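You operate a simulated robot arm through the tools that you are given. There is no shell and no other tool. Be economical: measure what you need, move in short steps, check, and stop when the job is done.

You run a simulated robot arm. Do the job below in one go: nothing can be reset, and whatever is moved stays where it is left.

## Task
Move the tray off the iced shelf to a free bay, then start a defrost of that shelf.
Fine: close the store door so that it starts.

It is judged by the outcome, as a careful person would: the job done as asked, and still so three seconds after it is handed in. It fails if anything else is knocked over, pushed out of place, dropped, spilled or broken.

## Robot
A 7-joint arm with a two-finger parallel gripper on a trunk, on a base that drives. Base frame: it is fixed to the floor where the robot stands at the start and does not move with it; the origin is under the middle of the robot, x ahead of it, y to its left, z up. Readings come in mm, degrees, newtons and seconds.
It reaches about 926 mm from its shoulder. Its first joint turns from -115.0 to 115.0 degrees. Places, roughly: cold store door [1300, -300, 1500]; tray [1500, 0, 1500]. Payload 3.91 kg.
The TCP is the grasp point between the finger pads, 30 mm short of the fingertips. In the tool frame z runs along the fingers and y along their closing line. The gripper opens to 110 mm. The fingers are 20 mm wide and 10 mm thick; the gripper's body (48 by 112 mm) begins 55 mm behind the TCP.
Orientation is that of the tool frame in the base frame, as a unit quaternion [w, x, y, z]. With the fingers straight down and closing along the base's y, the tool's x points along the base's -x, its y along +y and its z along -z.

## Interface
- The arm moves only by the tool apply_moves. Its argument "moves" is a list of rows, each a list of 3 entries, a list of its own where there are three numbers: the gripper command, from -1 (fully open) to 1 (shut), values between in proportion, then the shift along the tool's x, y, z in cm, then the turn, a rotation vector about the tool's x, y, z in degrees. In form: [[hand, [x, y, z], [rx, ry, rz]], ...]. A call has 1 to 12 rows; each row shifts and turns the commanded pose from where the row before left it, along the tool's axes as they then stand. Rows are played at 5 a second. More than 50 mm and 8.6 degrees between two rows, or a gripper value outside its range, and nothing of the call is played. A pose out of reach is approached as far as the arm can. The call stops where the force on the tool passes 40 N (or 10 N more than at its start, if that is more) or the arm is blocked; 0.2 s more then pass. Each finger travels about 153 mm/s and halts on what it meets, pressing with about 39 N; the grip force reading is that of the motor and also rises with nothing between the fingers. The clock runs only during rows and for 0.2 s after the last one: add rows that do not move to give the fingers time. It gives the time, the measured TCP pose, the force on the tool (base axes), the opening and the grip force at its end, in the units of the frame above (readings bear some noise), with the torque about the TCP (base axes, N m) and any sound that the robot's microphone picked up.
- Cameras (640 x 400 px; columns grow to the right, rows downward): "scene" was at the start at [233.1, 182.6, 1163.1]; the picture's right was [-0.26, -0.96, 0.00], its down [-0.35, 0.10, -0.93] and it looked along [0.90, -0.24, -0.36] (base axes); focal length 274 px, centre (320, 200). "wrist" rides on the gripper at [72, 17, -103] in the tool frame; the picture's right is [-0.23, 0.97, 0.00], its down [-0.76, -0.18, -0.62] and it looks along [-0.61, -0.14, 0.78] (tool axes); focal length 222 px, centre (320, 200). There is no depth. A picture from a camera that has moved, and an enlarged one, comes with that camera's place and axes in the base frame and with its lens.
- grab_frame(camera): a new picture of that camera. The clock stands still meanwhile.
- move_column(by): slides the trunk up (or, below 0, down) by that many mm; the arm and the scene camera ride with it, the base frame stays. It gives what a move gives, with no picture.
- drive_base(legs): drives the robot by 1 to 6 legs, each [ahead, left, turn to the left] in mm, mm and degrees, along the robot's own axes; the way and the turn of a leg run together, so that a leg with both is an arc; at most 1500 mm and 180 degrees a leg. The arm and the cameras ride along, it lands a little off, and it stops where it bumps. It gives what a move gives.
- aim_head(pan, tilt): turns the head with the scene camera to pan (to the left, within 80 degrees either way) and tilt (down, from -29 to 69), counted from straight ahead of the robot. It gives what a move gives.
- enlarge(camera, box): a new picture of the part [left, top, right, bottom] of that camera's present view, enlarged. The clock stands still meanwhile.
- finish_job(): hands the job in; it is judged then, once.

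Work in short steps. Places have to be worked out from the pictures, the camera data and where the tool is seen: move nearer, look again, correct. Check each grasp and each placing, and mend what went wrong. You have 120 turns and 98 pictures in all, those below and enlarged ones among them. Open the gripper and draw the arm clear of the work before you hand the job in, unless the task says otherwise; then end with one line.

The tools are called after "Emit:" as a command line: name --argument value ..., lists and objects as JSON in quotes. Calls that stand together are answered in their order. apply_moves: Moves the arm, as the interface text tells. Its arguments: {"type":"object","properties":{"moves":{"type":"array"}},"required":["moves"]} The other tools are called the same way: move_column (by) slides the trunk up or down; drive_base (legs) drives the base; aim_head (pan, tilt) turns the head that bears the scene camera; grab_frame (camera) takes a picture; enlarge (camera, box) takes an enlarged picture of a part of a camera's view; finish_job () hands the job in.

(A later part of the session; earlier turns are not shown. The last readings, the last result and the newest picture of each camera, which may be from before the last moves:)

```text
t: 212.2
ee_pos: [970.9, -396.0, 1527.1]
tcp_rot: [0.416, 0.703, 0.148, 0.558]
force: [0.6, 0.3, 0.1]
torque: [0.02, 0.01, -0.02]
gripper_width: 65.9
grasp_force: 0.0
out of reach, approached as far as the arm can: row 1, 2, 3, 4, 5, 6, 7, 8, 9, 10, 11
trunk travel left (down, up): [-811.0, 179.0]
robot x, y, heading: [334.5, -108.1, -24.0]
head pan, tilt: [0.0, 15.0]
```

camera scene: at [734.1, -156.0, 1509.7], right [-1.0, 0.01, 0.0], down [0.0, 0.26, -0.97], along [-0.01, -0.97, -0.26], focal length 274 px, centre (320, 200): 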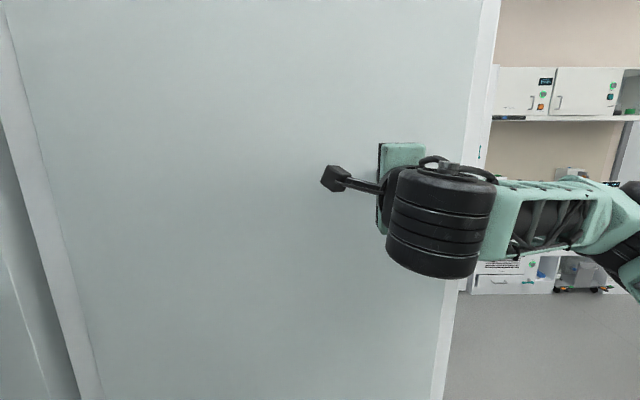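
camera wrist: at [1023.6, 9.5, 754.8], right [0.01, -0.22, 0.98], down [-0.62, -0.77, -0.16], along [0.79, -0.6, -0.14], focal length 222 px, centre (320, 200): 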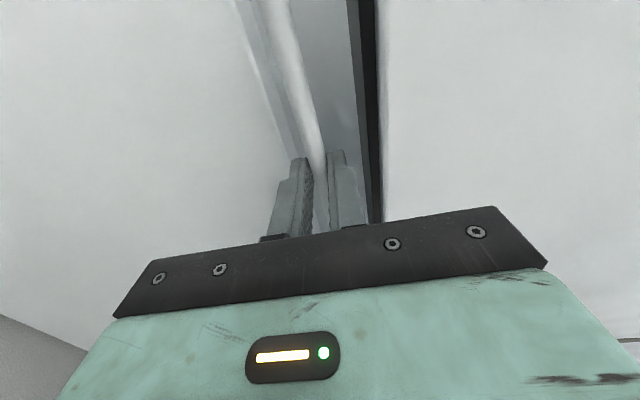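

Not fully reached; the arm is folded too tightly. Extend forward and see if the pose resolves.

Emit:
apply_moves --moves '[[-0.2, [0, 0, 4], [0, 0, 0]], [-0.2, [0, 0, 4], [0, 0, 0]], [-0.2, [0, 0, 4], [0, 0, 0]], [-0.2, [0, 0, 0], [0, 0, 0]]]'

Emit:
grab_frame --camera "scene"

```text
t: 213.2
ee_pos: [1083.8, -428.3, 1524.4]
tcp_rot: [0.413, 0.701, 0.159, 0.559]
force: [-0.3, -0.7, 0.7]
torque: [-0.04, -0.01, -0.01]
gripper_width: 66.1
grasp_force: 0.1
trunk travel left (down, up): [-811.0, 179.0]
robot x, y, heading: [337.3, -105.0, -24.1]
head pan, tilt: [0.0, 15.0]
```

```text
31 pictures are left
camera scene: at [638.6, -5.1, 1508.4], right [-0.41, -0.91, 0.01], down [-0.24, 0.1, -0.97], along [0.88, -0.4, -0.26], focal length 274 px, centre (320, 200)
```

scene: 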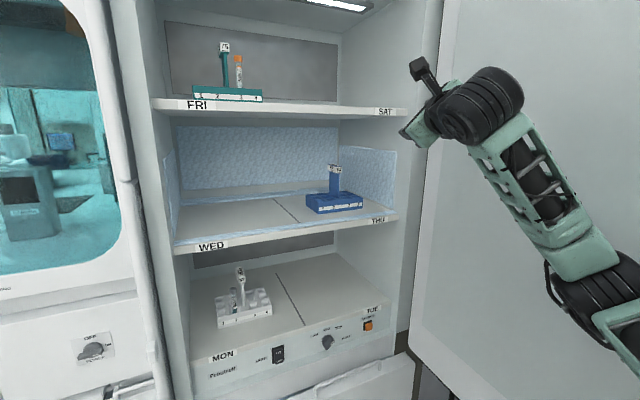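

Good view: the layout is confirmed. Now complete the orientation to (fingers +x, closing along y, camera up).

Emit:
apply_moves --moves '[[-0.2, [0, 0, 0], [3.05, 1.7, 6.87]], [-0.2, [0, 0, 0], [3.05, 1.7, 6.87]], [-0.2, [0, 0, 0], [3.05, 1.7, 6.87]], [-0.2, [0, 0, 0], [3.05, 1.7, 6.87]], [-0.2, [0, 0, 0], [3.05, 1.7, 6.87]], [-0.2, [0, 0, 0], [3.05, 1.7, 6.87]], [-0.2, [0, 0, 0], [3.05, 1.7, 6.87]], [-0.2, [0, 0, 0], [0, 0, 0]]]'

```text
t: 215.0
ee_pos: [1080.8, -448.0, 1518.5]
tcp_rot: [0.358, 0.715, 0.137, 0.585]
force: [-0.3, -0.7, -0.1]
torque: [0.0, 0.01, 0.05]
gripper_width: 66.0
grasp_force: 0.1
out of reach, approached as far as the arm can: row 1, 2, 3, 4, 5, 6, 7
trunk travel left (down, up): [-811.0, 179.0]
robot x, y, heading: [335.2, -110.3, -24.0]
head pan, tilt: [0.0, 15.0]
```

Wrist limit. Use the other roll (camera below), which was reachable before: rotate back ~139°.

Emit:
apply_moves --moves '[[-0.2, [0, 0, 0], [-0.8, 1.37, -8.04]], [-0.2, [0, 0, 0], [-0.8, 1.37, -8.04]], [-0.2, [0, 0, 0], [-0.8, 1.37, -8.04]], [-0.2, [0, 0, 0], [-0.8, 1.37, -8.04]], [-0.2, [0, 0, 0], [-0.8, 1.37, -8.04]], [-0.2, [0, 0, 0], [-0.8, 1.37, -8.04]], [-0.2, [0, 0, 0], [-0.8, 1.37, -8.04]], [-0.2, [0, 0, 0], [-0.8, 1.37, -8.04]], [-0.2, [0, 0, 0], [-0.8, 1.37, -8.04]]]'

Emit:
apply_moves --moves '[[-0.2, [0, 0, 0], [-0.8, 1.37, -8.04]], [-0.2, [0, 0, 0], [-0.8, 1.37, -8.04]], [-0.2, [0, 0, 0], [-0.8, 1.37, -8.04]], [-0.2, [0, 0, 0], [-0.8, 1.37, -8.04]], [-0.2, [0, 0, 0], [-0.8, 1.37, -8.04]], [-0.2, [0, 0, 0], [-0.8, 1.37, -8.04]], [-0.2, [0, 0, 0], [-0.8, 1.37, -8.04]], [-0.2, [0, 0, 0], [-0.8, 1.37, -8.04]]]'

Emit:
grab_frame --camera "scene"

```text
t: 217.2
ee_pos: [1240.0, -322.1, 1530.8]
tcp_rot: [0.628, 0.36, 0.561, 0.402]
force: [1.7, -0.6, -1.6]
torque: [-0.01, -0.16, 0.09]
gripper_width: 66.0
grasp_force: 0.1
trunk travel left (down, up): [-811.0, 179.0]
robot x, y, heading: [460.0, -115.0, -13.7]
head pan, tilt: [0.0, 15.0]
stopped in row 9: the arm was blocked; the commanded pose is now the measured one
```

```text
t: 219.2
ee_pos: [1308.7, -279.9, 1524.0]
tcp_rot: [0.706, -0.089, 0.695, 0.098]
force: [-0.3, 0.0, -0.1]
torque: [-0.01, 0.01, 0.06]
gripper_width: 65.8
grasp_force: 0.0
trunk travel left (down, up): [-811.0, 179.0]
robot x, y, heading: [511.5, -114.5, -9.3]
head pan, tilt: [0.0, 15.0]
stopped in row 8: the arm was blocked; the commanded pose is now the measured one
```

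```text
30 pictures are left
camera scene: at [775.2, 75.4, 1511.8], right [-0.16, -0.99, 0.01], down [-0.25, 0.03, -0.97], along [0.95, -0.16, -0.25], focal length 274 px, centre (320, 200)
```

scene: 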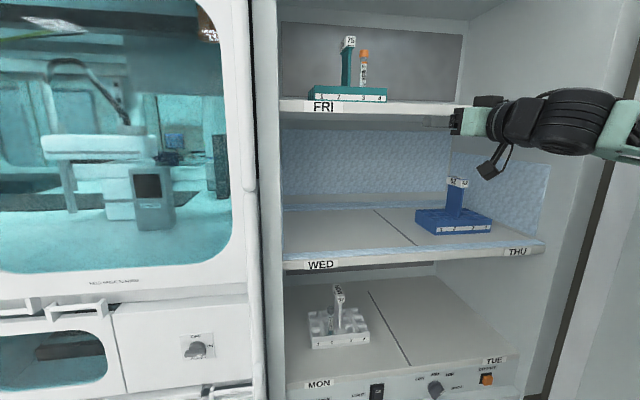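

The arm's elbow pushed off the door and shifted the base; trays look undisturbed. Lower a little for shelf clearance, then back off to the left.

Emit:
move_column --by -60

Emit:
drive_base --legs '[[-250, 100, 0]]'

Emit:
grab_frame --camera "scene"

```text
t: 220.2
ee_pos: [1320.7, -264.3, 1459.4]
tcp_rot: [0.705, -0.1, 0.695, 0.101]
force: [0.3, 0.2, 0.6]
torque: [0.01, 0.04, -0.02]
gripper_width: 65.9
grasp_force: 0.1
trunk travel left (down, up): [-751.0, 239.0]
robot x, y, heading: [521.2, -118.2, -8.4]
head pan, tilt: [0.0, 15.0]
```

```text
t: 222.1
ee_pos: [1081.5, -167.0, 1454.1]
tcp_rot: [0.705, -0.081, 0.698, 0.1]
force: [0.9, 0.7, 0.7]
torque: [0.03, 0.0, -0.01]
gripper_width: 66.0
grasp_force: 0.1
trunk travel left (down, up): [-751.0, 239.0]
robot x, y, heading: [282.7, 20.2, -9.6]
head pan, tilt: [0.0, 15.0]
```

```text
29 pictures are left
camera scene: at [550.1, 185.3, 1449.4], right [-0.17, -0.99, 0.0], down [-0.26, 0.04, -0.97], along [0.95, -0.16, -0.26], focal length 274 px, centre (320, 200)
```

scene: 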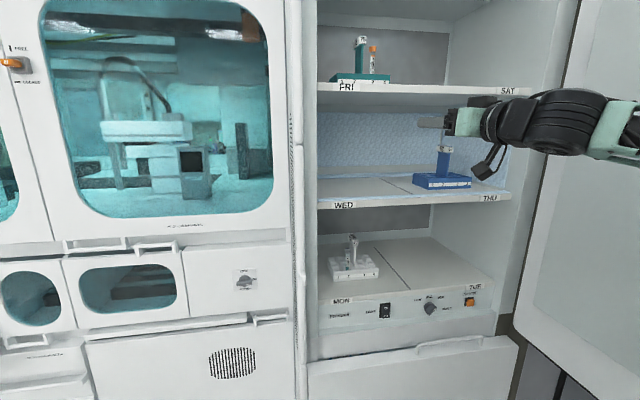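

I'll turn the base -14.5° so the fingers point straight ahead with the elbow kept off the door, lower to post height, and stage short of the tray.

Emit:
drive_base --legs '[[0, 0, -14.5]]'

Emit:
move_column --by -110

Emit:
drive_base --legs '[[240, 40, 0]]'

Emit:
grab_frame --camera "wrist"

Emit:
grab_frame --camera "scene"

```text
t: 223.4
ee_pos: [1010.9, -359.4, 1453.0]
tcp_rot: [0.712, 0.007, 0.702, 0.012]
force: [0.5, -0.9, -0.8]
torque: [-0.01, 0.01, -0.03]
gripper_width: 66.1
grasp_force: 0.0
trunk travel left (down, up): [-751.0, 239.0]
robot x, y, heading: [283.8, 22.1, -24.2]
head pan, tilt: [0.0, 15.0]
```

```text
t: 224.8
ee_pos: [1010.6, -358.1, 1343.5]
tcp_rot: [0.712, 0.007, 0.702, 0.012]
force: [-0.3, 0.0, -0.5]
torque: [-0.01, 0.01, 0.0]
gripper_width: 66.1
grasp_force: 0.2
trunk travel left (down, up): [-641.0, 349.0]
robot x, y, heading: [284.1, 26.3, -24.5]
head pan, tilt: [0.0, 15.0]
```

```text
t: 226.7
ee_pos: [1212.2, -410.7, 1352.7]
tcp_rot: [0.714, 0.012, 0.7, -0.009]
force: [-0.4, 0.5, 1.2]
torque: [-0.02, 0.0, -0.01]
gripper_width: 66.3
grasp_force: 0.0
trunk travel left (down, up): [-641.0, 349.0]
robot x, y, heading: [499.4, -19.0, -25.4]
head pan, tilt: [0.0, 15.0]
stopped in leg 1: the robot was blocked; the commanded pose is now the measured one
```

```text
28 pictures are left
camera wrist: at [1110.3, -391.8, 1277.1], right [0.03, 0.97, 0.23], down [-0.64, -0.16, 0.75], along [0.77, -0.17, 0.62], focal length 222 px, centre (320, 200)
```

wrist: 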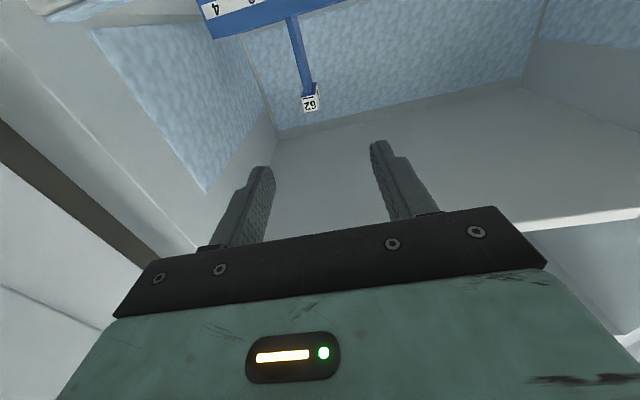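

```text
27 pictures are left
camera scene: at [796.9, 73.8, 1339.7], right [-0.43, -0.9, 0.0], down [-0.23, 0.1, -0.97], along [0.87, -0.41, -0.25], focal length 274 px, centre (320, 200)
```

scene: 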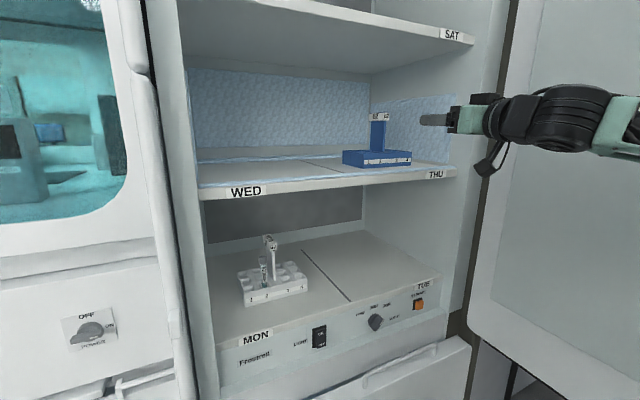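

The base got blocked, and the door seems to be open past 90° now. Check the door against the screen.

Emit:
aim_head --pan -50 --tilt 20

Emit:
grab_frame --camera "scene"

```text
t: 227.9
ee_pos: [1212.0, -409.9, 1352.6]
tcp_rot: [0.714, 0.012, 0.7, -0.009]
force: [-0.2, 0.9, 0.0]
torque: [-0.03, 0.03, 0.0]
gripper_width: 66.0
grasp_force: 0.0
trunk travel left (down, up): [-641.0, 349.0]
robot x, y, heading: [499.3, -23.0, -25.3]
head pan, tilt: [-50.0, 20.0]
```

```text
26 pictures are left
camera scene: at [735.8, 24.0, 1331.5], right [-0.97, -0.25, 0.0], down [-0.08, 0.32, -0.94], along [0.24, -0.91, -0.33], focal length 274 px, centre (320, 200)
```

scene: 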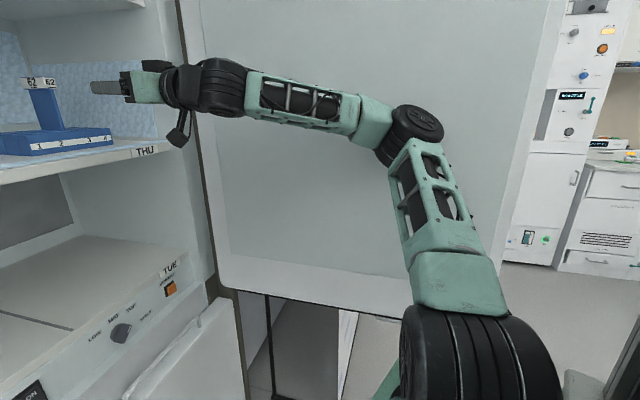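

The elbow leans on the door; screen looks unmoved. I'll back off, turn the base a further -13° and counter-yaw the tool so the elbow moves away from the door.

Emit:
drive_base --legs '[[-130, 100, 0], [0, 0, -13]]'

Emit:
apply_moves --moves '[[-0.2, [0, 0, 0], [-7, 0, 0]], [-0.2, [0, 0, 0], [-7, 0, 0]], [-0.2, [0, 0, 0], [0, 0, 0]]]'

```text
t: 230.1
ee_pos: [1032.2, -427.4, 1347.2]
tcp_rot: [0.707, 0.095, 0.695, -0.086]
force: [0.5, 0.7, -0.6]
torque: [0.02, 0.03, 0.0]
gripper_width: 66.0
grasp_force: 0.0
trunk travel left (down, up): [-641.0, 349.0]
robot x, y, heading: [421.9, 123.7, -38.2]
head pan, tilt: [-50.0, 20.0]
```

```text
t: 230.9
ee_pos: [1033.0, -428.6, 1346.6]
tcp_rot: [0.714, 0.007, 0.7, 0.0]
force: [0.8, -0.1, -0.1]
torque: [0.04, -0.02, 0.05]
gripper_width: 66.0
grasp_force: 0.1
trunk travel left (down, up): [-641.0, 349.0]
robot x, y, heading: [422.1, 119.4, -38.3]
head pan, tilt: [-50.0, 20.0]
```

Tool is straight ahead at (1033,-428,1347). Post refined to y≈-440, x≈1480. Drive +300 mm in x, trunk down 8, and look.

Emit:
move_column --by -8

Emit:
drive_base --legs '[[121, 88, 0], [121, 88, 0]]'

Emit:
grab_frame --camera "wrist"

```text
t: 231.5
ee_pos: [1032.8, -427.9, 1338.6]
tcp_rot: [0.714, 0.008, 0.7, 0.0]
force: [0.3, -0.2, -0.5]
torque: [0.0, -0.01, 0.02]
gripper_width: 65.8
grasp_force: 0.0
trunk travel left (down, up): [-633.0, 357.0]
robot x, y, heading: [423.8, 122.6, -38.2]
head pan, tilt: [-50.0, 20.0]
```

```text
t: 233.8
ee_pos: [1332.0, -444.9, 1340.0]
tcp_rot: [0.713, 0.008, 0.701, -0.001]
force: [-0.8, 0.2, 0.8]
torque: [0.0, -0.01, 0.05]
gripper_width: 66.0
grasp_force: 0.0
trunk travel left (down, up): [-633.0, 357.0]
robot x, y, heading: [726.2, 105.7, -38.6]
head pan, tilt: [-50.0, 20.0]
```

```text
25 pictures are left
camera wrist: at [1230.7, -426.5, 1263.5], right [0.01, 0.97, 0.24], down [-0.64, -0.18, 0.75], along [0.77, -0.16, 0.62], focal length 222 px, centre (320, 200)
```

wrist: 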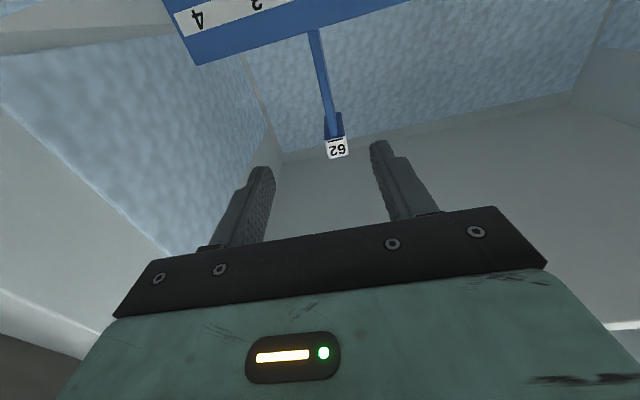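

Post at y≈-439. Advance 100 mm with the base and check.

Emit:
drive_base --legs '[[75, 66, 0]]'

Emit:
grab_frame --camera "wrist"

```text
t: 235.0
ee_pos: [1424.6, -426.7, 1339.7]
tcp_rot: [0.714, 0.004, 0.7, 0.004]
force: [-0.6, -0.1, -0.5]
torque: [-0.02, -0.02, -0.04]
gripper_width: 66.2
grasp_force: 0.1
trunk travel left (down, up): [-633.0, 357.0]
robot x, y, heading: [810.2, 117.2, -37.8]
head pan, tilt: [-50.0, 20.0]
```

```text
24 pictures are left
camera wrist: at [1323.4, -409.8, 1263.6], right [0.0, 0.97, 0.24], down [-0.64, -0.19, 0.75], along [0.77, -0.15, 0.62], focal length 222 px, centre (320, 200)
```

wrist: 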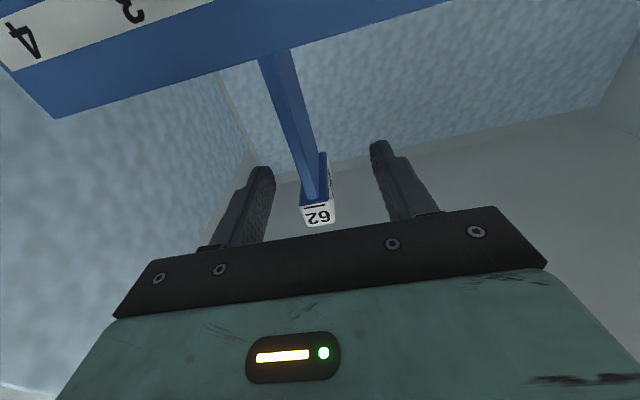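

Shift 11 mm right and advance 30 mm with the arm.

Emit:
apply_moves --moves '[[-0.2, [0, -1.1, 0], [0, 0, 0]], [-0.2, [0, 0, 1], [0, 0, 0]], [-0.2, [0, 0, 1], [0, 0, 0]], [-0.2, [0, 0, 1], [0, 0, 0]], [-0.2, [0, 0, 0], [0, 0, 0]]]'

Emit:
grab_frame --camera "wrist"

```text
t: 236.2
ee_pos: [1454.7, -438.2, 1340.5]
tcp_rot: [0.714, 0.004, 0.701, 0.003]
force: [0.0, 0.4, -0.6]
torque: [-0.01, -0.03, 0.01]
gripper_width: 65.8
grasp_force: 0.1
trunk travel left (down, up): [-633.0, 357.0]
robot x, y, heading: [808.4, 117.8, -37.7]
head pan, tilt: [-50.0, 20.0]
```

```text
23 pictures are left
camera wrist: at [1353.1, -421.3, 1264.6], right [0.0, 0.97, 0.24], down [-0.64, -0.19, 0.75], along [0.77, -0.15, 0.62], focal length 222 px, centre (320, 200)
```

wrist: 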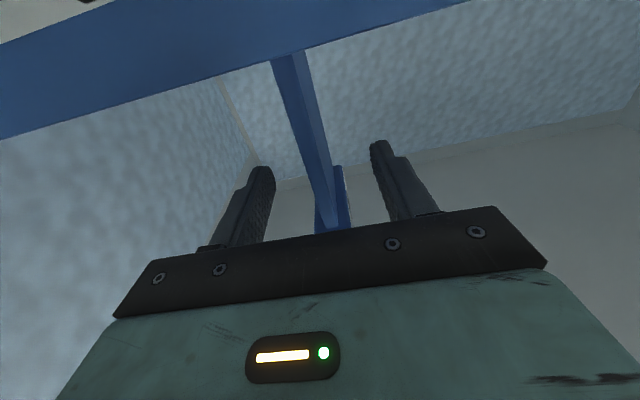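

Post is centred between the fingers. Advance 22 mm and close.

Emit:
apply_moves --moves '[[-0.2, [0, 0, 0.8], [0, 0, 0]], [-0.2, [0, 0, 0.7], [0, 0, 0]], [-0.2, [0, 0, 0.7], [0, 0, 0]], [0.5, [0, 0, 0], [0, 0, 0]], [1, [0, 0, 0], [0, 0, 0]], [1, [0, 0, 0], [0, 0, 0]], [1, [0, 0, 0], [0, 0, 0]]]'

Emit:
grab_frame --camera "wrist"

```text
t: 237.8
ee_pos: [1477.4, -436.6, 1340.5]
tcp_rot: [0.714, 0.005, 0.7, 0.003]
force: [1.8, -0.1, 2.2]
torque: [-0.45, -0.21, 0.07]
gripper_width: 7.8
grasp_force: 39.1
trunk travel left (down, up): [-633.0, 357.0]
robot x, y, heading: [809.0, 116.3, -37.9]
head pan, tilt: [-50.0, 20.0]
```

```text
22 pictures are left
camera wrist: at [1375.4, -421.0, 1264.7], right [0.0, 0.97, 0.24], down [-0.64, -0.19, 0.75], along [0.77, -0.15, 0.62], focal length 222 px, centre (320, 200)
```

wrist: 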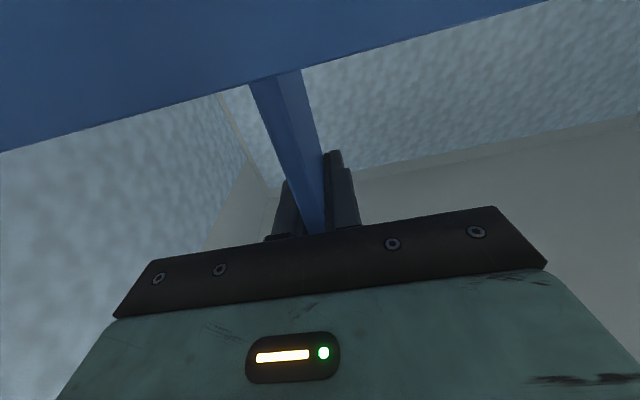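

Post gripped (7.8 mm). Lift 25 mm with the trunk and check.

Emit:
move_column --by 25

Emit:
aim_head --pan 5 --tilt 10

Emit:
grab_frame --camera "scene"

```text
t: 238.5
ee_pos: [1477.4, -438.6, 1363.8]
tcp_rot: [0.713, 0.004, 0.701, 0.003]
force: [0.2, 0.9, -1.6]
torque: [0.0, -0.02, 0.01]
gripper_width: 7.9
grasp_force: 38.7
trunk travel left (down, up): [-658.0, 332.0]
robot x, y, heading: [808.7, 116.5, -37.8]
head pan, tilt: [-50.0, 20.0]
```

```text
t: 239.7
ee_pos: [1477.6, -437.7, 1365.1]
tcp_rot: [0.714, 0.004, 0.7, 0.004]
force: [-0.1, 0.0, -1.6]
torque: [0.02, -0.05, 0.01]
gripper_width: 7.9
grasp_force: 39.2
trunk travel left (down, up): [-658.0, 332.0]
robot x, y, heading: [812.7, 117.8, -37.8]
head pan, tilt: [5.0, 10.0]
```

```text
21 pictures are left
camera scene: at [1128.2, 144.5, 1364.5], right [-0.54, -0.84, 0.0], down [-0.15, 0.09, -0.98], along [0.83, -0.53, -0.17], focal length 274 px, centre (320, 200)
```

scene: 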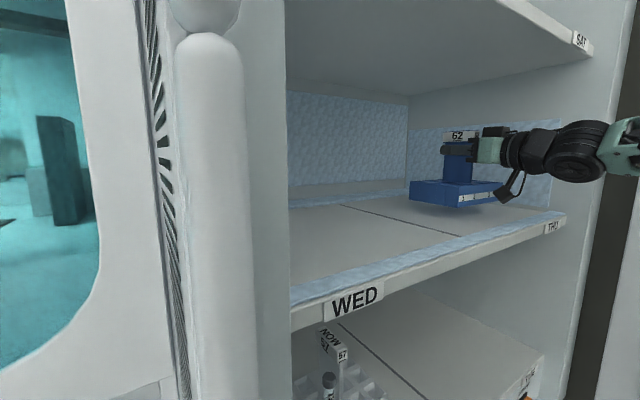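

Tray is lifted level. Pull it straight out 340 mm.

Emit:
drive_base --legs '[[-134, -104, 0], [-134, -104, 0]]'

Emit:
grab_frame --camera "scene"

```text
t: 242.2
ee_pos: [1137.7, -438.1, 1364.9]
tcp_rot: [0.714, 0.005, 0.7, 0.003]
force: [1.3, -0.2, -2.6]
torque: [0.02, -0.01, 0.04]
gripper_width: 7.9
grasp_force: 39.0
trunk travel left (down, up): [-658.0, 332.0]
robot x, y, heading: [471.0, 120.8, -37.9]
head pan, tilt: [5.0, 10.0]
```

```text
20 pictures are left
camera scene: at [788.7, 143.8, 1364.5], right [-0.54, -0.84, 0.0], down [-0.15, 0.09, -0.98], along [0.83, -0.53, -0.17], focal length 274 px, centre (320, 200)
```

scene: 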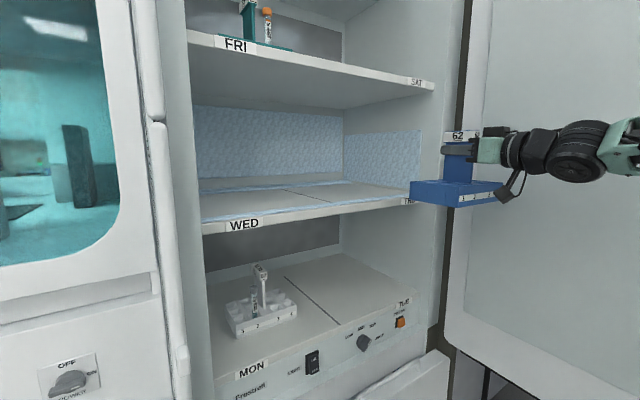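

Clear of the shelf (front edge ≈1320). Lower 300 mm and drive into the TUE bay.

Emit:
move_column --by -300

Emit:
aim_head --pan 5 --tilt 5

Emit:
grab_frame --camera "scene"

```text
t: 245.2
ee_pos: [1138.0, -437.8, 1065.3]
tcp_rot: [0.713, 0.004, 0.701, 0.003]
force: [-0.8, -0.1, -3.1]
torque: [0.0, -0.04, 0.0]
gripper_width: 7.8
grasp_force: 39.4
trunk travel left (down, up): [-358.0, 632.0]
robot x, y, heading: [472.9, 118.1, -38.0]
head pan, tilt: [5.0, 10.0]
```

```text
t: 245.9
ee_pos: [1137.2, -438.4, 1064.7]
tcp_rot: [0.713, 0.004, 0.701, 0.003]
force: [-0.8, -0.4, -2.5]
torque: [0.01, 0.0, 0.01]
gripper_width: 7.9
grasp_force: 39.1
trunk travel left (down, up): [-358.0, 632.0]
robot x, y, heading: [471.9, 116.9, -37.6]
head pan, tilt: [5.0, 5.0]
```

```text
19 pictures are left
camera scene: at [787.8, 144.5, 1072.5], right [-0.54, -0.84, 0.0], down [-0.07, 0.05, -1.0], along [0.84, -0.54, -0.09], focal length 274 px, centre (320, 200)
```

scene: 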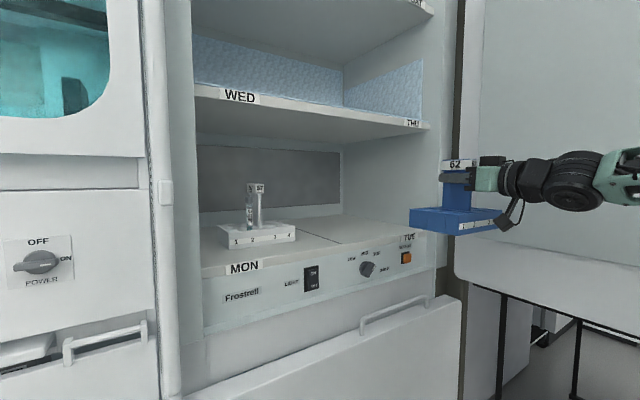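

Tray bottom (~950) clears the TUE shelf (~905). Drive in 336 mm.

Emit:
drive_base --legs '[[133, 103, 0], [133, 103, 0]]'

Emit:
grab_frame --camera "scene"

```text
t: 248.4
ee_pos: [1473.4, -436.1, 1065.2]
tcp_rot: [0.714, 0.004, 0.701, 0.004]
force: [-0.6, -1.0, -2.1]
torque: [0.0, -0.01, -0.02]
gripper_width: 8.0
grasp_force: 38.3
trunk travel left (down, up): [-358.0, 632.0]
robot x, y, heading: [805.3, 119.4, -37.6]
head pan, tilt: [5.0, 5.0]
```

```text
18 pictures are left
camera scene: at [1122.8, 145.6, 1072.6], right [-0.54, -0.84, 0.0], down [-0.07, 0.05, -1.0], along [0.84, -0.54, -0.09], focal length 274 px, centre (320, 200)
```

scene: 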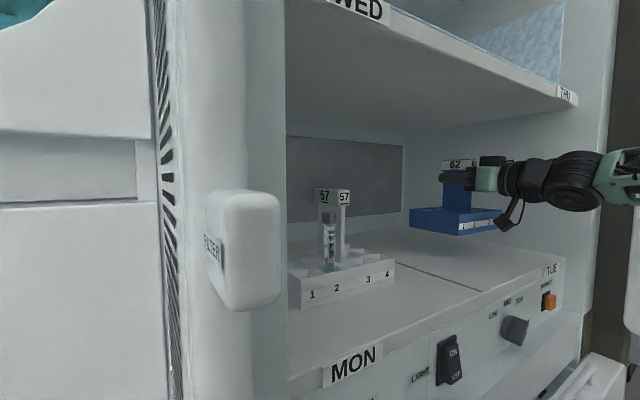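

Lower with the trunk 30, then arm rows of 4 mm until contact.

Emit:
move_column --by -30

Emit:
apply_moves --moves '[[1, [0.4, 0, 0], [0, 0, 0]], [1, [0.4, 0, 0], [0, 0, 0]], [1, [0, 0, 0], [0, 0, 0]]]'

Emit:
grab_frame --camera "scene"

```text
t: 249.2
ee_pos: [1473.3, -436.3, 1035.4]
tcp_rot: [0.713, 0.003, 0.701, 0.004]
force: [-0.7, 0.4, -2.3]
torque: [0.0, -0.02, -0.02]
gripper_width: 7.7
grasp_force: 38.7
trunk travel left (down, up): [-328.0, 662.0]
robot x, y, heading: [809.3, 114.4, -37.8]
head pan, tilt: [5.0, 5.0]
```

```text
t: 250.0
ee_pos: [1474.2, -435.6, 1027.3]
tcp_rot: [0.714, 0.004, 0.7, 0.004]
force: [-0.2, 0.3, -2.5]
torque: [-0.03, 0.02, 0.01]
gripper_width: 7.9
grasp_force: 39.2
trunk travel left (down, up): [-328.0, 662.0]
robot x, y, heading: [807.6, 120.8, -37.8]
head pan, tilt: [5.0, 5.0]
```

```text
17 pictures are left
camera scene: at [1122.8, 145.6, 1042.6], right [-0.54, -0.84, 0.0], down [-0.07, 0.05, -1.0], along [0.84, -0.54, -0.09], focal length 274 px, centre (320, 200)
```

scene: 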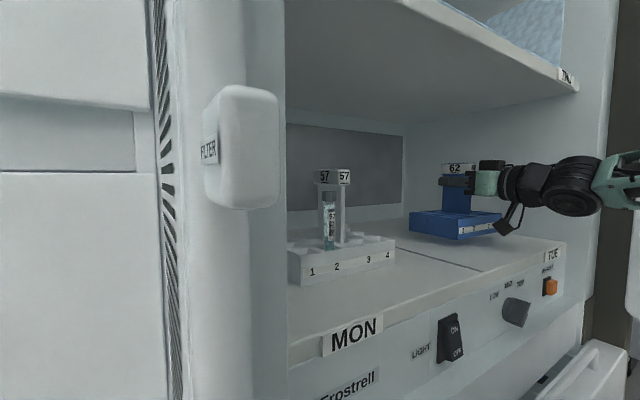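

Still above the shelf; continue in small steps.

Emit:
apply_moves --moves '[[1, [0.4, 0, 0], [0, 0, 0]], [1, [0.4, 0, 0], [0, 0, 0]], [1, [0, 0, 0], [0, 0, 0]]]'

Emit:
apply_moves --moves '[[1, [0.3, 0, 0], [0, 0, 0]], [1, [0, 0, 0], [0, 0, 0]]]'

```text
t: 250.8
ee_pos: [1474.6, -434.9, 1017.8]
tcp_rot: [0.714, 0.003, 0.701, 0.004]
force: [-0.8, -0.1, -1.9]
torque: [0.03, -0.01, 0.0]
gripper_width: 7.8
grasp_force: 39.2
trunk travel left (down, up): [-328.0, 662.0]
robot x, y, heading: [804.2, 118.7, -37.6]
head pan, tilt: [5.0, 5.0]
```

```text
t: 251.4
ee_pos: [1474.4, -435.5, 1015.6]
tcp_rot: [0.713, 0.004, 0.701, 0.004]
force: [-0.2, 0.1, -1.1]
torque: [-0.02, 0.01, -0.01]
gripper_width: 7.7
grasp_force: 39.2
trunk travel left (down, up): [-328.0, 662.0]
robot x, y, heading: [805.6, 117.5, -37.6]
head pan, tilt: [5.0, 5.0]
```

Emit:
apply_moves --moves '[[1, [0.3, 0, 0], [0, 0, 0]], [1, [0, 0, 0], [0, 0, 0]]]'

Emit:
enlarge --camera "scene" --box '[380, 130, 580, 300]'

```text
t: 252.0
ee_pos: [1474.2, -435.5, 1012.4]
tcp_rot: [0.714, 0.003, 0.701, 0.005]
force: [0.6, -0.5, -2.6]
torque: [-0.03, 0.0, -0.04]
gripper_width: 7.8
grasp_force: 39.0
trunk travel left (down, up): [-328.0, 662.0]
robot x, y, heading: [808.7, 119.1, -37.7]
head pan, tilt: [5.0, 5.0]
```

```text
2.35 times, centred on (480, 215) of scene
camera zoom: at [1122.8, 145.6, 1042.6], right [-0.54, -0.84, 0.0], down [-0.07, 0.05, -1.0], along [0.84, -0.54, -0.09], focal length 644 px, centre (-56, 165)
```

zoom: 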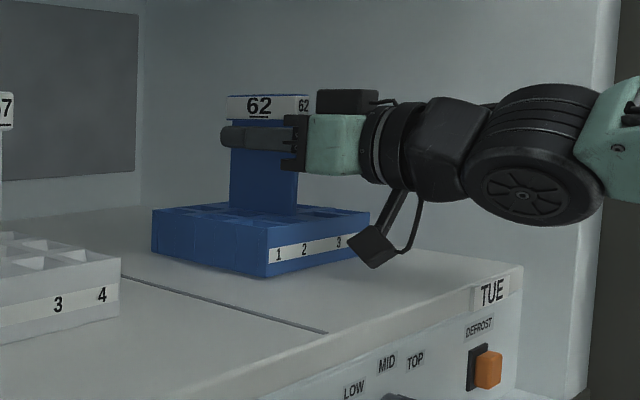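

Nearly down; the bay and divider are clear. Continue lowering.

Emit:
apply_moves --moves '[[1, [0.3, 0, 0], [0, 0, 0]], [1, [0.3, 0, 0], [0, 0, 0]], [1, [0, 0, 0], [0, 0, 0]]]'

Emit:
apply_moves --moves '[[1, [0.3, 0, 0], [0, 0, 0]], [1, [0, 0, 0], [0, 0, 0]]]'

Emit:
apply_moves --moves '[[1, [0.2, 0, 0], [0, 0, 0]], [1, [0, 0, 0], [0, 0, 0]]]'

```text
t: 252.8
ee_pos: [1473.8, -434.6, 1008.7]
tcp_rot: [0.715, 0.002, 0.699, 0.003]
force: [2.1, -0.3, 20.7]
torque: [-0.59, 1.29, -0.12]
gripper_width: 8.1
grasp_force: 38.9
trunk travel left (down, up): [-328.0, 662.0]
robot x, y, heading: [806.9, 118.3, -37.7]
head pan, tilt: [5.0, 5.0]
```

```text
t: 253.3
ee_pos: [1474.3, -435.0, 1009.3]
tcp_rot: [0.718, 0.002, 0.696, 0.003]
force: [1.2, -1.5, 10.0]
torque: [-0.45, 0.65, 0.01]
gripper_width: 8.0
grasp_force: 39.0
trunk travel left (down, up): [-328.0, 662.0]
robot x, y, heading: [808.6, 116.0, -37.5]
head pan, tilt: [5.0, 5.0]
stopped in row 2: the force on the tool passed its limit at 40 N (the readings are from after the stop); the commanded pose is now the measured one
```

```text
t: 253.9
ee_pos: [1474.1, -434.8, 1010.5]
tcp_rot: [0.719, 0.001, 0.695, 0.004]
force: [8.6, -5.6, 31.7]
torque: [-0.5, 1.11, 0.14]
gripper_width: 7.6
grasp_force: 39.4
trunk travel left (down, up): [-328.0, 662.0]
robot x, y, heading: [812.5, 114.9, -37.7]
head pan, tilt: [5.0, 5.0]
```

Seated on the shelf. Relieve, open, and check before withdrawing.

Emit:
apply_moves --moves '[[1, [-0.3, 0, 0], [0, 0, 0]], [0.6, [0, 0, 0], [0, 0, 0]], [0.2, [0, 0, 0], [0, 0, 0]], [0.2, [0, 0, 0], [0, 0, 0]]]'

Emit:
enlarge --camera "scene" --box '[380, 130, 580, 300]'

```text
t: 254.9
ee_pos: [1473.1, -436.2, 1009.2]
tcp_rot: [0.716, 0.003, 0.698, 0.004]
force: [-0.2, 0.3, 0.1]
torque: [0.0, 0.02, 0.03]
gripper_width: 44.1
grasp_force: 0.0
trunk travel left (down, up): [-328.0, 662.0]
robot x, y, heading: [805.2, 122.7, -37.6]
head pan, tilt: [5.0, 5.0]
```

```text
2.35 times, centred on (480, 215) of scene
camera zoom: at [1122.8, 145.7, 1042.6], right [-0.54, -0.84, 0.0], down [-0.07, 0.05, -1.0], along [0.84, -0.54, -0.09], focal length 644 px, centre (-56, 165)
```

zoom: 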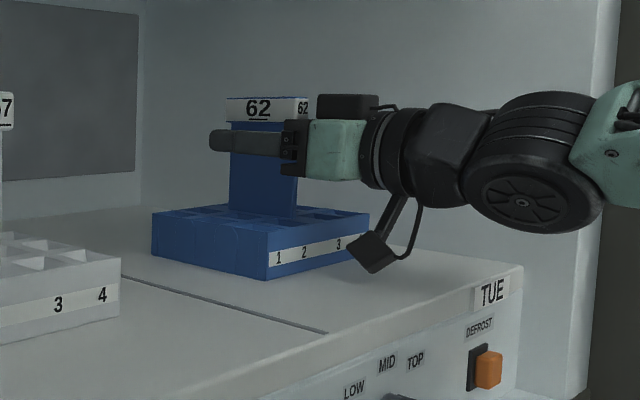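

Tray is well seated in TUE. Withdraw straight back 350 mm, then take a close look at the control panel.

Emit:
drive_base --legs '[[-138, -107, 0], [-138, -107, 0]]'

Emit:
enlarge --camera "scene" --box '[280, 150, 480, 290]'

```text
t: 257.5
ee_pos: [1121.3, -438.1, 1009.3]
tcp_rot: [0.716, 0.005, 0.698, 0.001]
force: [0.3, -0.2, -0.1]
torque: [0.0, 0.0, -0.01]
gripper_width: 44.0
grasp_force: 0.0
trunk travel left (down, up): [-328.0, 662.0]
robot x, y, heading: [460.6, 119.1, -38.1]
head pan, tilt: [5.0, 5.0]
```

```text
2.86 times, centred on (380, 220) of scene
camera zoom: at [774.7, 145.9, 1042.6], right [-0.55, -0.84, 0.0], down [-0.07, 0.05, -1.0], along [0.83, -0.54, -0.09], focal length 783 px, centre (149, 143)
```

zoom: 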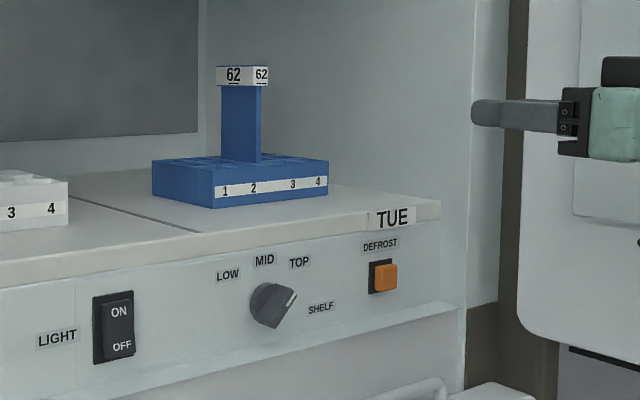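

Dial now at TOP; located at (1303,-333,834); DEFROST button at ≈(1305,-490,836). Lower to panel height, open the gripper and pre-roll +50° so I can turn it back -50°.

Emit:
move_column --by -175

Emit:
apply_moves --moves '[[-0.3, [0, 0, 0], [0, 0, 8.3]], [-0.3, [0, 0, 0], [0, 0, 8.3]], [-0.3, [0, 0, 0], [0, 0, 8.3]], [-0.3, [0, 0, 0], [0, 0, 8.3]], [-0.3, [0, 0, 0], [0, 0, 8.3]], [-0.3, [0, 0, 0], [0, 0, 8.3]], [-0.3, [0, 0, 0], [0, 0, 0]]]'

```text
t: 259.5
ee_pos: [1120.8, -437.6, 834.0]
tcp_rot: [0.716, 0.004, 0.698, 0.001]
force: [0.2, -0.5, 0.3]
torque: [-0.02, -0.05, 0.0]
gripper_width: 44.0
grasp_force: 0.1
trunk travel left (down, up): [-153.0, 837.0]
robot x, y, heading: [458.5, 123.7, -38.2]
head pan, tilt: [5.0, 5.0]
```

```text
t: 261.1
ee_pos: [1123.0, -438.6, 834.7]
tcp_rot: [0.649, 0.3, 0.63, 0.303]
force: [-0.4, 0.1, 0.0]
torque: [-0.02, -0.01, 0.01]
gripper_width: 71.3
grasp_force: 0.1
trunk travel left (down, up): [-153.0, 837.0]
robot x, y, heading: [458.7, 118.5, -38.2]
head pan, tilt: [5.0, 5.0]
```

Drive to stage in front of the dial (TCP ≈1225,-334) and view with the wrist camera.

Emit:
drive_base --legs '[[16, 145, 0]]'

Emit:
grab_frame --camera "wrist"

```text
t: 262.4
ee_pos: [1222.3, -337.3, 834.0]
tcp_rot: [0.649, 0.299, 0.63, 0.302]
force: [-0.3, -0.3, 0.9]
torque: [-0.03, -0.01, 0.0]
gripper_width: 71.5
grasp_force: 0.1
trunk travel left (down, up): [-153.0, 837.0]
robot x, y, heading: [558.1, 220.9, -37.9]
head pan, tilt: [5.0, 5.0]
```

```text
13 pictures are left
camera wrist: at [1119.9, -272.1, 796.7], right [-0.02, 0.45, 0.89], down [-0.64, -0.7, 0.33], along [0.77, -0.56, 0.3], focal length 222 px, centre (320, 200)
```

wrist: 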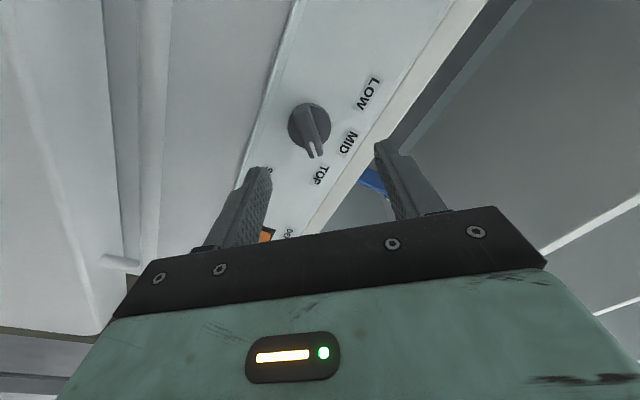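

The fingers (rolled 50°) close exactly across the dial's ridge. Advance 55 mm with ~35 mm opening.

Emit:
apply_moves --moves '[[0.36, [0.26, -0.31, 1], [0, 0, 0]], [0.36, [0, 0, 1], [0, 0, 0]], [0.36, [0, 0, 1], [0, 0, 0]], [0.36, [0, 0, 1], [0, 0, 0]], [0.36, [0, 0, 0.7], [0, 0, 0]], [0.36, [0, 0, 0], [0, 0, 0]]]'

Emit:
grab_frame --camera "wrist"

```text
t: 263.8
ee_pos: [1267.6, -338.3, 831.8]
tcp_rot: [0.649, 0.3, 0.63, 0.303]
force: [-0.2, -0.6, 0.1]
torque: [-0.03, -0.01, -0.04]
gripper_width: 35.0
grasp_force: 0.1
trunk travel left (down, up): [-153.0, 837.0]
robot x, y, heading: [559.9, 220.3, -38.3]
head pan, tilt: [5.0, 5.0]
```

```text
12 pictures are left
camera wrist: at [1165.4, -272.3, 794.4], right [-0.02, 0.45, 0.89], down [-0.64, -0.7, 0.33], along [0.77, -0.56, 0.3], focal length 222 px, centre (320, 200)
```

wrist: 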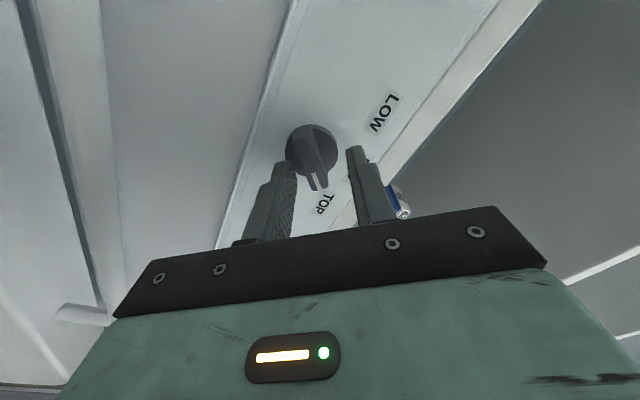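

Correct by (x+7, y-4 mm) and advance until light contact.

Emit:
apply_moves --moves '[[0.36, [0.6, -0.4, 0.5], [0, 0, 0]], [0.36, [0, 0, 0.5], [0, 0, 0]], [0.36, [0, 0, 0.5], [0, 0, 0]], [0.36, [0, 0, 0.4], [0, 0, 0]], [0.36, [0, 0, 0], [0, 0, 0]]]'

Emit:
enlarge --camera "wrist" --box '[220, 60, 420, 240]'

```text
t: 264.5
ee_pos: [1275.9, -335.5, 824.3]
tcp_rot: [0.649, 0.298, 0.632, 0.302]
force: [-16.3, 4.3, 1.3]
torque: [-0.01, 0.22, 0.04]
gripper_width: 33.0
grasp_force: 0.1
trunk travel left (down, up): [-153.0, 837.0]
robot x, y, heading: [560.8, 221.3, -38.3]
head pan, tilt: [5.0, 5.0]
stopped in row 3: the force on the tool passed its limit at 57 N (the readings are from after the stop); the commanded pose is now the measured one
```

```text
2.22 times, centred on (320, 150) of wrist
camera zoom: at [1174.7, -269.9, 787.0], right [-0.02, 0.45, 0.89], down [-0.64, -0.69, 0.34], along [0.77, -0.56, 0.3], focal length 494 px, centre (320, 311)
```

zoom: 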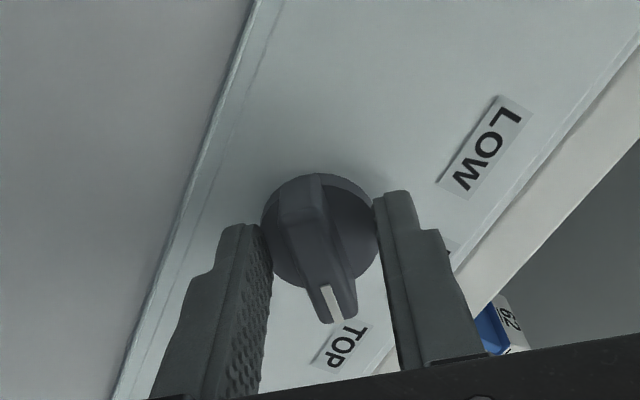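

The tips rest on the disc with the ridge between them. Back 3 mm and close on the ridge.

Emit:
apply_moves --moves '[[0.36, [0, 0, -0.3], [0, 0, 0]], [0.7, [0, 0, 0], [0, 0, 0]], [1, [0, 0, 0], [0, 0, 0]], [1, [0, 0, 0], [0, 0, 0]]]'

```text
t: 265.5
ee_pos: [1274.0, -334.4, 823.3]
tcp_rot: [0.649, 0.299, 0.632, 0.301]
force: [3.8, -1.1, -0.4]
torque: [-0.65, 0.73, -0.14]
gripper_width: 13.5
grasp_force: 44.5
trunk travel left (down, up): [-153.0, 837.0]
robot x, y, heading: [558.5, 222.8, -38.2]
head pan, tilt: [5.0, 5.0]
```

Ridge gripped (13.5 mm). Turn -48° about the tool axis.

Emit:
apply_moves --moves '[[1, [0, 0, 0], [0, 0, -8]], [1, [0, 0, 0], [0, 0, -8]], [1, [0, 0, 0], [0, 0, -8]], [1, [0, 0, 0], [0, 0, -8]], [1, [0, 0, 0], [0, 0, -8]], [1, [0, 0, 0], [0, 0, -8]], [1, [0, 0, 0], [0, 0, 0]]]'

Emit:
enlarge --camera "scene" --box '[300, 180, 460, 320]'

```text
t: 266.8
ee_pos: [1274.7, -339.3, 821.1]
tcp_rot: [0.712, 0.065, 0.696, 0.058]
force: [15.7, -7.6, -3.4]
torque: [0.03, -0.21, 0.45]
gripper_width: 13.1
grasp_force: 45.0
trunk travel left (down, up): [-153.0, 837.0]
robot x, y, heading: [559.1, 224.1, -38.4]
head pan, tilt: [5.0, 5.0]
stopped in row 6: the force on the tool passed its limit at 43 N (the readings are from after the stop); the commanded pose is now the measured one
```

```text
2.86 times, centred on (380, 250) of scene
camera zoom: at [875.6, 246.5, 867.4], right [-0.55, -0.84, 0.0], down [-0.07, 0.05, -1.0], along [0.83, -0.55, -0.09], focal length 783 px, centre (149, 57)
```

zoom: 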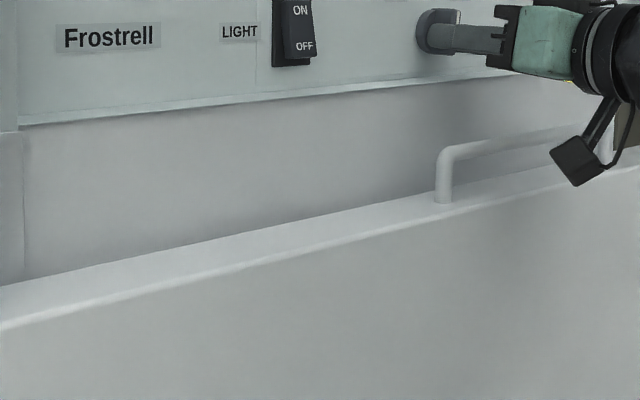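

Turned ~40°. Release, back off 40 mm, and see where the pointer is.

Emit:
apply_moves --moves '[[0.36, [0, 0, 0], [0, 0, 0]], [0.36, [0, 0, 0], [0, 0, 0]], [0.36, [0, 0, -2], [0, 0, 0]], [0.36, [0, 0, -2], [0, 0, 0]], [0.36, [0, 0, 0], [0, 0, 0]]]'

Emit:
enlarge --camera "wrist" --box '[220, 0, 460, 220]'

```text
t: 267.9
ee_pos: [1233.9, -337.7, 820.6]
tcp_rot: [0.713, 0.064, 0.696, 0.057]
force: [-0.5, -0.7, -0.3]
torque: [-0.01, 0.0, -0.03]
gripper_width: 35.4
grasp_force: 0.1
trunk travel left (down, up): [-153.0, 837.0]
robot x, y, heading: [556.5, 222.0, -38.2]
head pan, tilt: [5.0, 5.0]
```

```text
1.82 times, centred on (340, 110) of wrist
camera zoom: at [1132.9, -308.5, 749.2], right [0.0, 0.92, 0.39], down [-0.64, -0.3, 0.71], along [0.77, -0.25, 0.59], focal length 404 px, centre (284, 364)
```

zoom: 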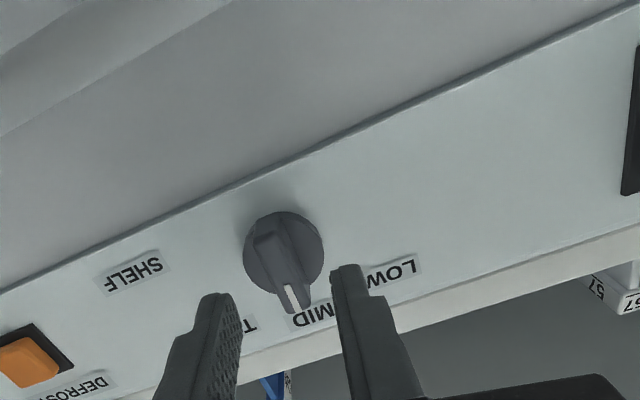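

The pointer is ~10° short of MID. Regrip and turn another -10°.

Emit:
apply_moves --moves '[[0.36, [-0.2, 0.1, 2], [0, 0, 0]], [0.36, [0, 0, 1.9], [0, 0, 0]], [0.7, [0, 0, 0], [0, 0, 0]], [1, [0, 0, 0], [0, 0, 0]], [1, [0, 0, 0], [0, 0, 0]]]'

Emit:
apply_moves --moves '[[1, [0, 0, 0], [0, 0, -3.5]], [1, [0, 0, 0], [0, 0, -3.5]], [1, [0, 0, 0], [0, 0, -3.5]], [1, [0, 0, 0], [0, 0, 0]]]'

Emit:
apply_moves --moves '[[0.36, [0, 0, 0], [0, 0, 0]], [0.36, [0, 0, 0], [0, 0, 0]], [0.36, [0, 0, -2], [0, 0, 0]], [0.36, [0, 0, -2], [0, 0, 0]], [0.36, [0, 0, 0], [0, 0, 0]]]'

Emit:
enlarge --camera "wrist" --box '[220, 0, 460, 220]'

```text
t: 269.1
ee_pos: [1272.7, -339.0, 825.7]
tcp_rot: [0.713, 0.065, 0.696, 0.057]
force: [-0.2, -5.5, -1.8]
torque: [0.0, 0.4, 0.47]
gripper_width: 12.5
grasp_force: 45.0
trunk travel left (down, up): [-153.0, 837.0]
robot x, y, heading: [556.1, 223.1, -38.1]
head pan, tilt: [5.0, 5.0]
```

```text
t: 270.1
ee_pos: [1273.2, -339.6, 824.1]
tcp_rot: [0.715, 0.001, 0.699, -0.009]
force: [-0.7, -14.9, -3.9]
torque: [0.04, -0.65, 0.3]
gripper_width: 12.7
grasp_force: 44.8
trunk travel left (down, up): [-153.0, 837.0]
robot x, y, heading: [557.4, 221.0, -38.1]
head pan, tilt: [5.0, 5.0]
```

```text
t: 271.4
ee_pos: [1233.0, -336.7, 824.5]
tcp_rot: [0.715, -0.001, 0.699, -0.008]
force: [-0.9, 0.0, 0.4]
torque: [-0.02, -0.03, 0.03]
gripper_width: 35.3
grasp_force: 0.1
trunk travel left (down, up): [-153.0, 837.0]
robot x, y, heading: [560.0, 220.7, -38.2]
head pan, tilt: [5.0, 5.0]
```

```text
1.82 times, centred on (340, 110) of wrist
camera zoom: at [1132.2, -320.3, 747.5], right [0.01, 0.98, 0.22], down [-0.64, -0.16, 0.75], along [0.77, -0.14, 0.63], focal length 404 px, centre (284, 364)
```

zoom: 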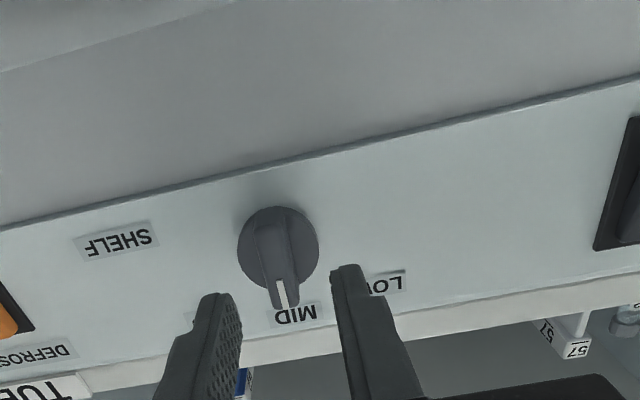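

The ridge is now vertical at MID. Next close the gripper and move in front of DEFROST (y≈-491, z≈836).

Emit:
drive_base --legs '[[95, -121, 0]]'

Emit:
apply_moves --moves '[[1, [-1.1, 0, 0], [0, 0, 0]], [1, [0, 0, 0], [0, 0, 0]], [1, [0, 0, 0], [0, 0, 0]]]'

Emit:
grab_frame --camera "wrist"

```text
t: 272.7
ee_pos: [1234.1, -486.7, 824.2]
tcp_rot: [0.715, -0.001, 0.699, -0.008]
force: [-0.1, 0.2, -0.3]
torque: [0.03, -0.03, 0.02]
gripper_width: 35.1
grasp_force: 0.0
trunk travel left (down, up): [-153.0, 837.0]
robot x, y, heading: [560.1, 70.2, -38.1]
head pan, tilt: [5.0, 5.0]
```

```text
t: 273.5
ee_pos: [1234.3, -487.6, 835.5]
tcp_rot: [0.715, 0.0, 0.699, -0.008]
force: [0.9, 1.4, 0.2]
torque: [0.03, 0.01, 0.0]
gripper_width: 0.0
grasp_force: 37.5
trunk travel left (down, up): [-153.0, 837.0]
robot x, y, heading: [557.2, 64.0, -37.9]
head pan, tilt: [5.0, 5.0]
```

```text
7 pictures are left
camera wrist: at [1132.2, -472.4, 758.7], right [0.0, 0.98, 0.21], down [-0.64, -0.16, 0.75], along [0.77, -0.14, 0.63], focal length 222 px, centre (320, 200)
```

wrist: 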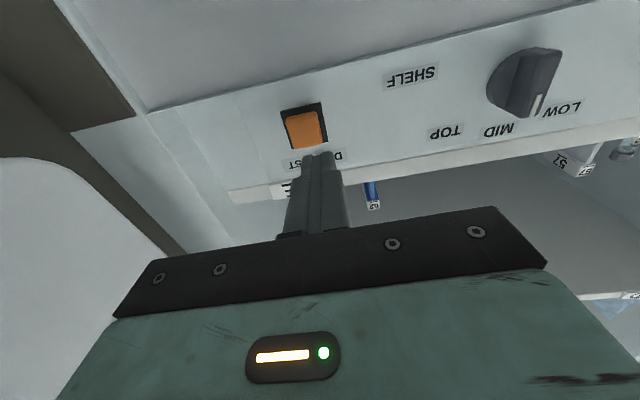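

Button centre computes to (y≈-499, z≈826). Shift there and press forward until the force rises.

Emit:
apply_moves --moves '[[1, [1.0, -1.1, 0], [0, 0, 0]], [1, [0, 0, 1], [0, 0, 0]], [1, [0, 0, 1], [0, 0, 0]], [1, [0, 0, 0.5], [0, 0, 0]], [1, [0, 0, 0.5], [0, 0, 0]], [1, [0, 0, 0.5], [0, 0, 0]], [1, [0, 0, 0.5], [0, 0, 0]], [1, [0, 0, 0.4], [0, 0, 0]], [1, [0, 0, 0.4], [0, 0, 0]]]'

Emit:
grab_frame --camera "wrist"

```text
t: 275.5
ee_pos: [1279.6, -499.7, 827.1]
tcp_rot: [0.715, -0.002, 0.699, -0.008]
force: [-22.7, 8.0, -2.5]
torque: [0.05, 0.25, 0.22]
gripper_width: 0.0
grasp_force: 37.7
trunk travel left (down, up): [-153.0, 837.0]
robot x, y, heading: [557.9, 69.5, -38.1]
head pan, tilt: [5.0, 5.0]
heard: click
```

```text
6 pictures are left
camera wrist: at [1179.7, -483.6, 750.0], right [0.01, 0.98, 0.21], down [-0.64, -0.16, 0.75], along [0.77, -0.14, 0.63], focal length 222 px, centre (320, 200)
```

wrist: 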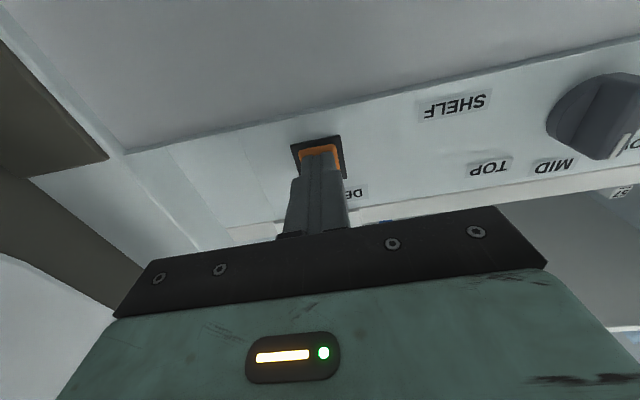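

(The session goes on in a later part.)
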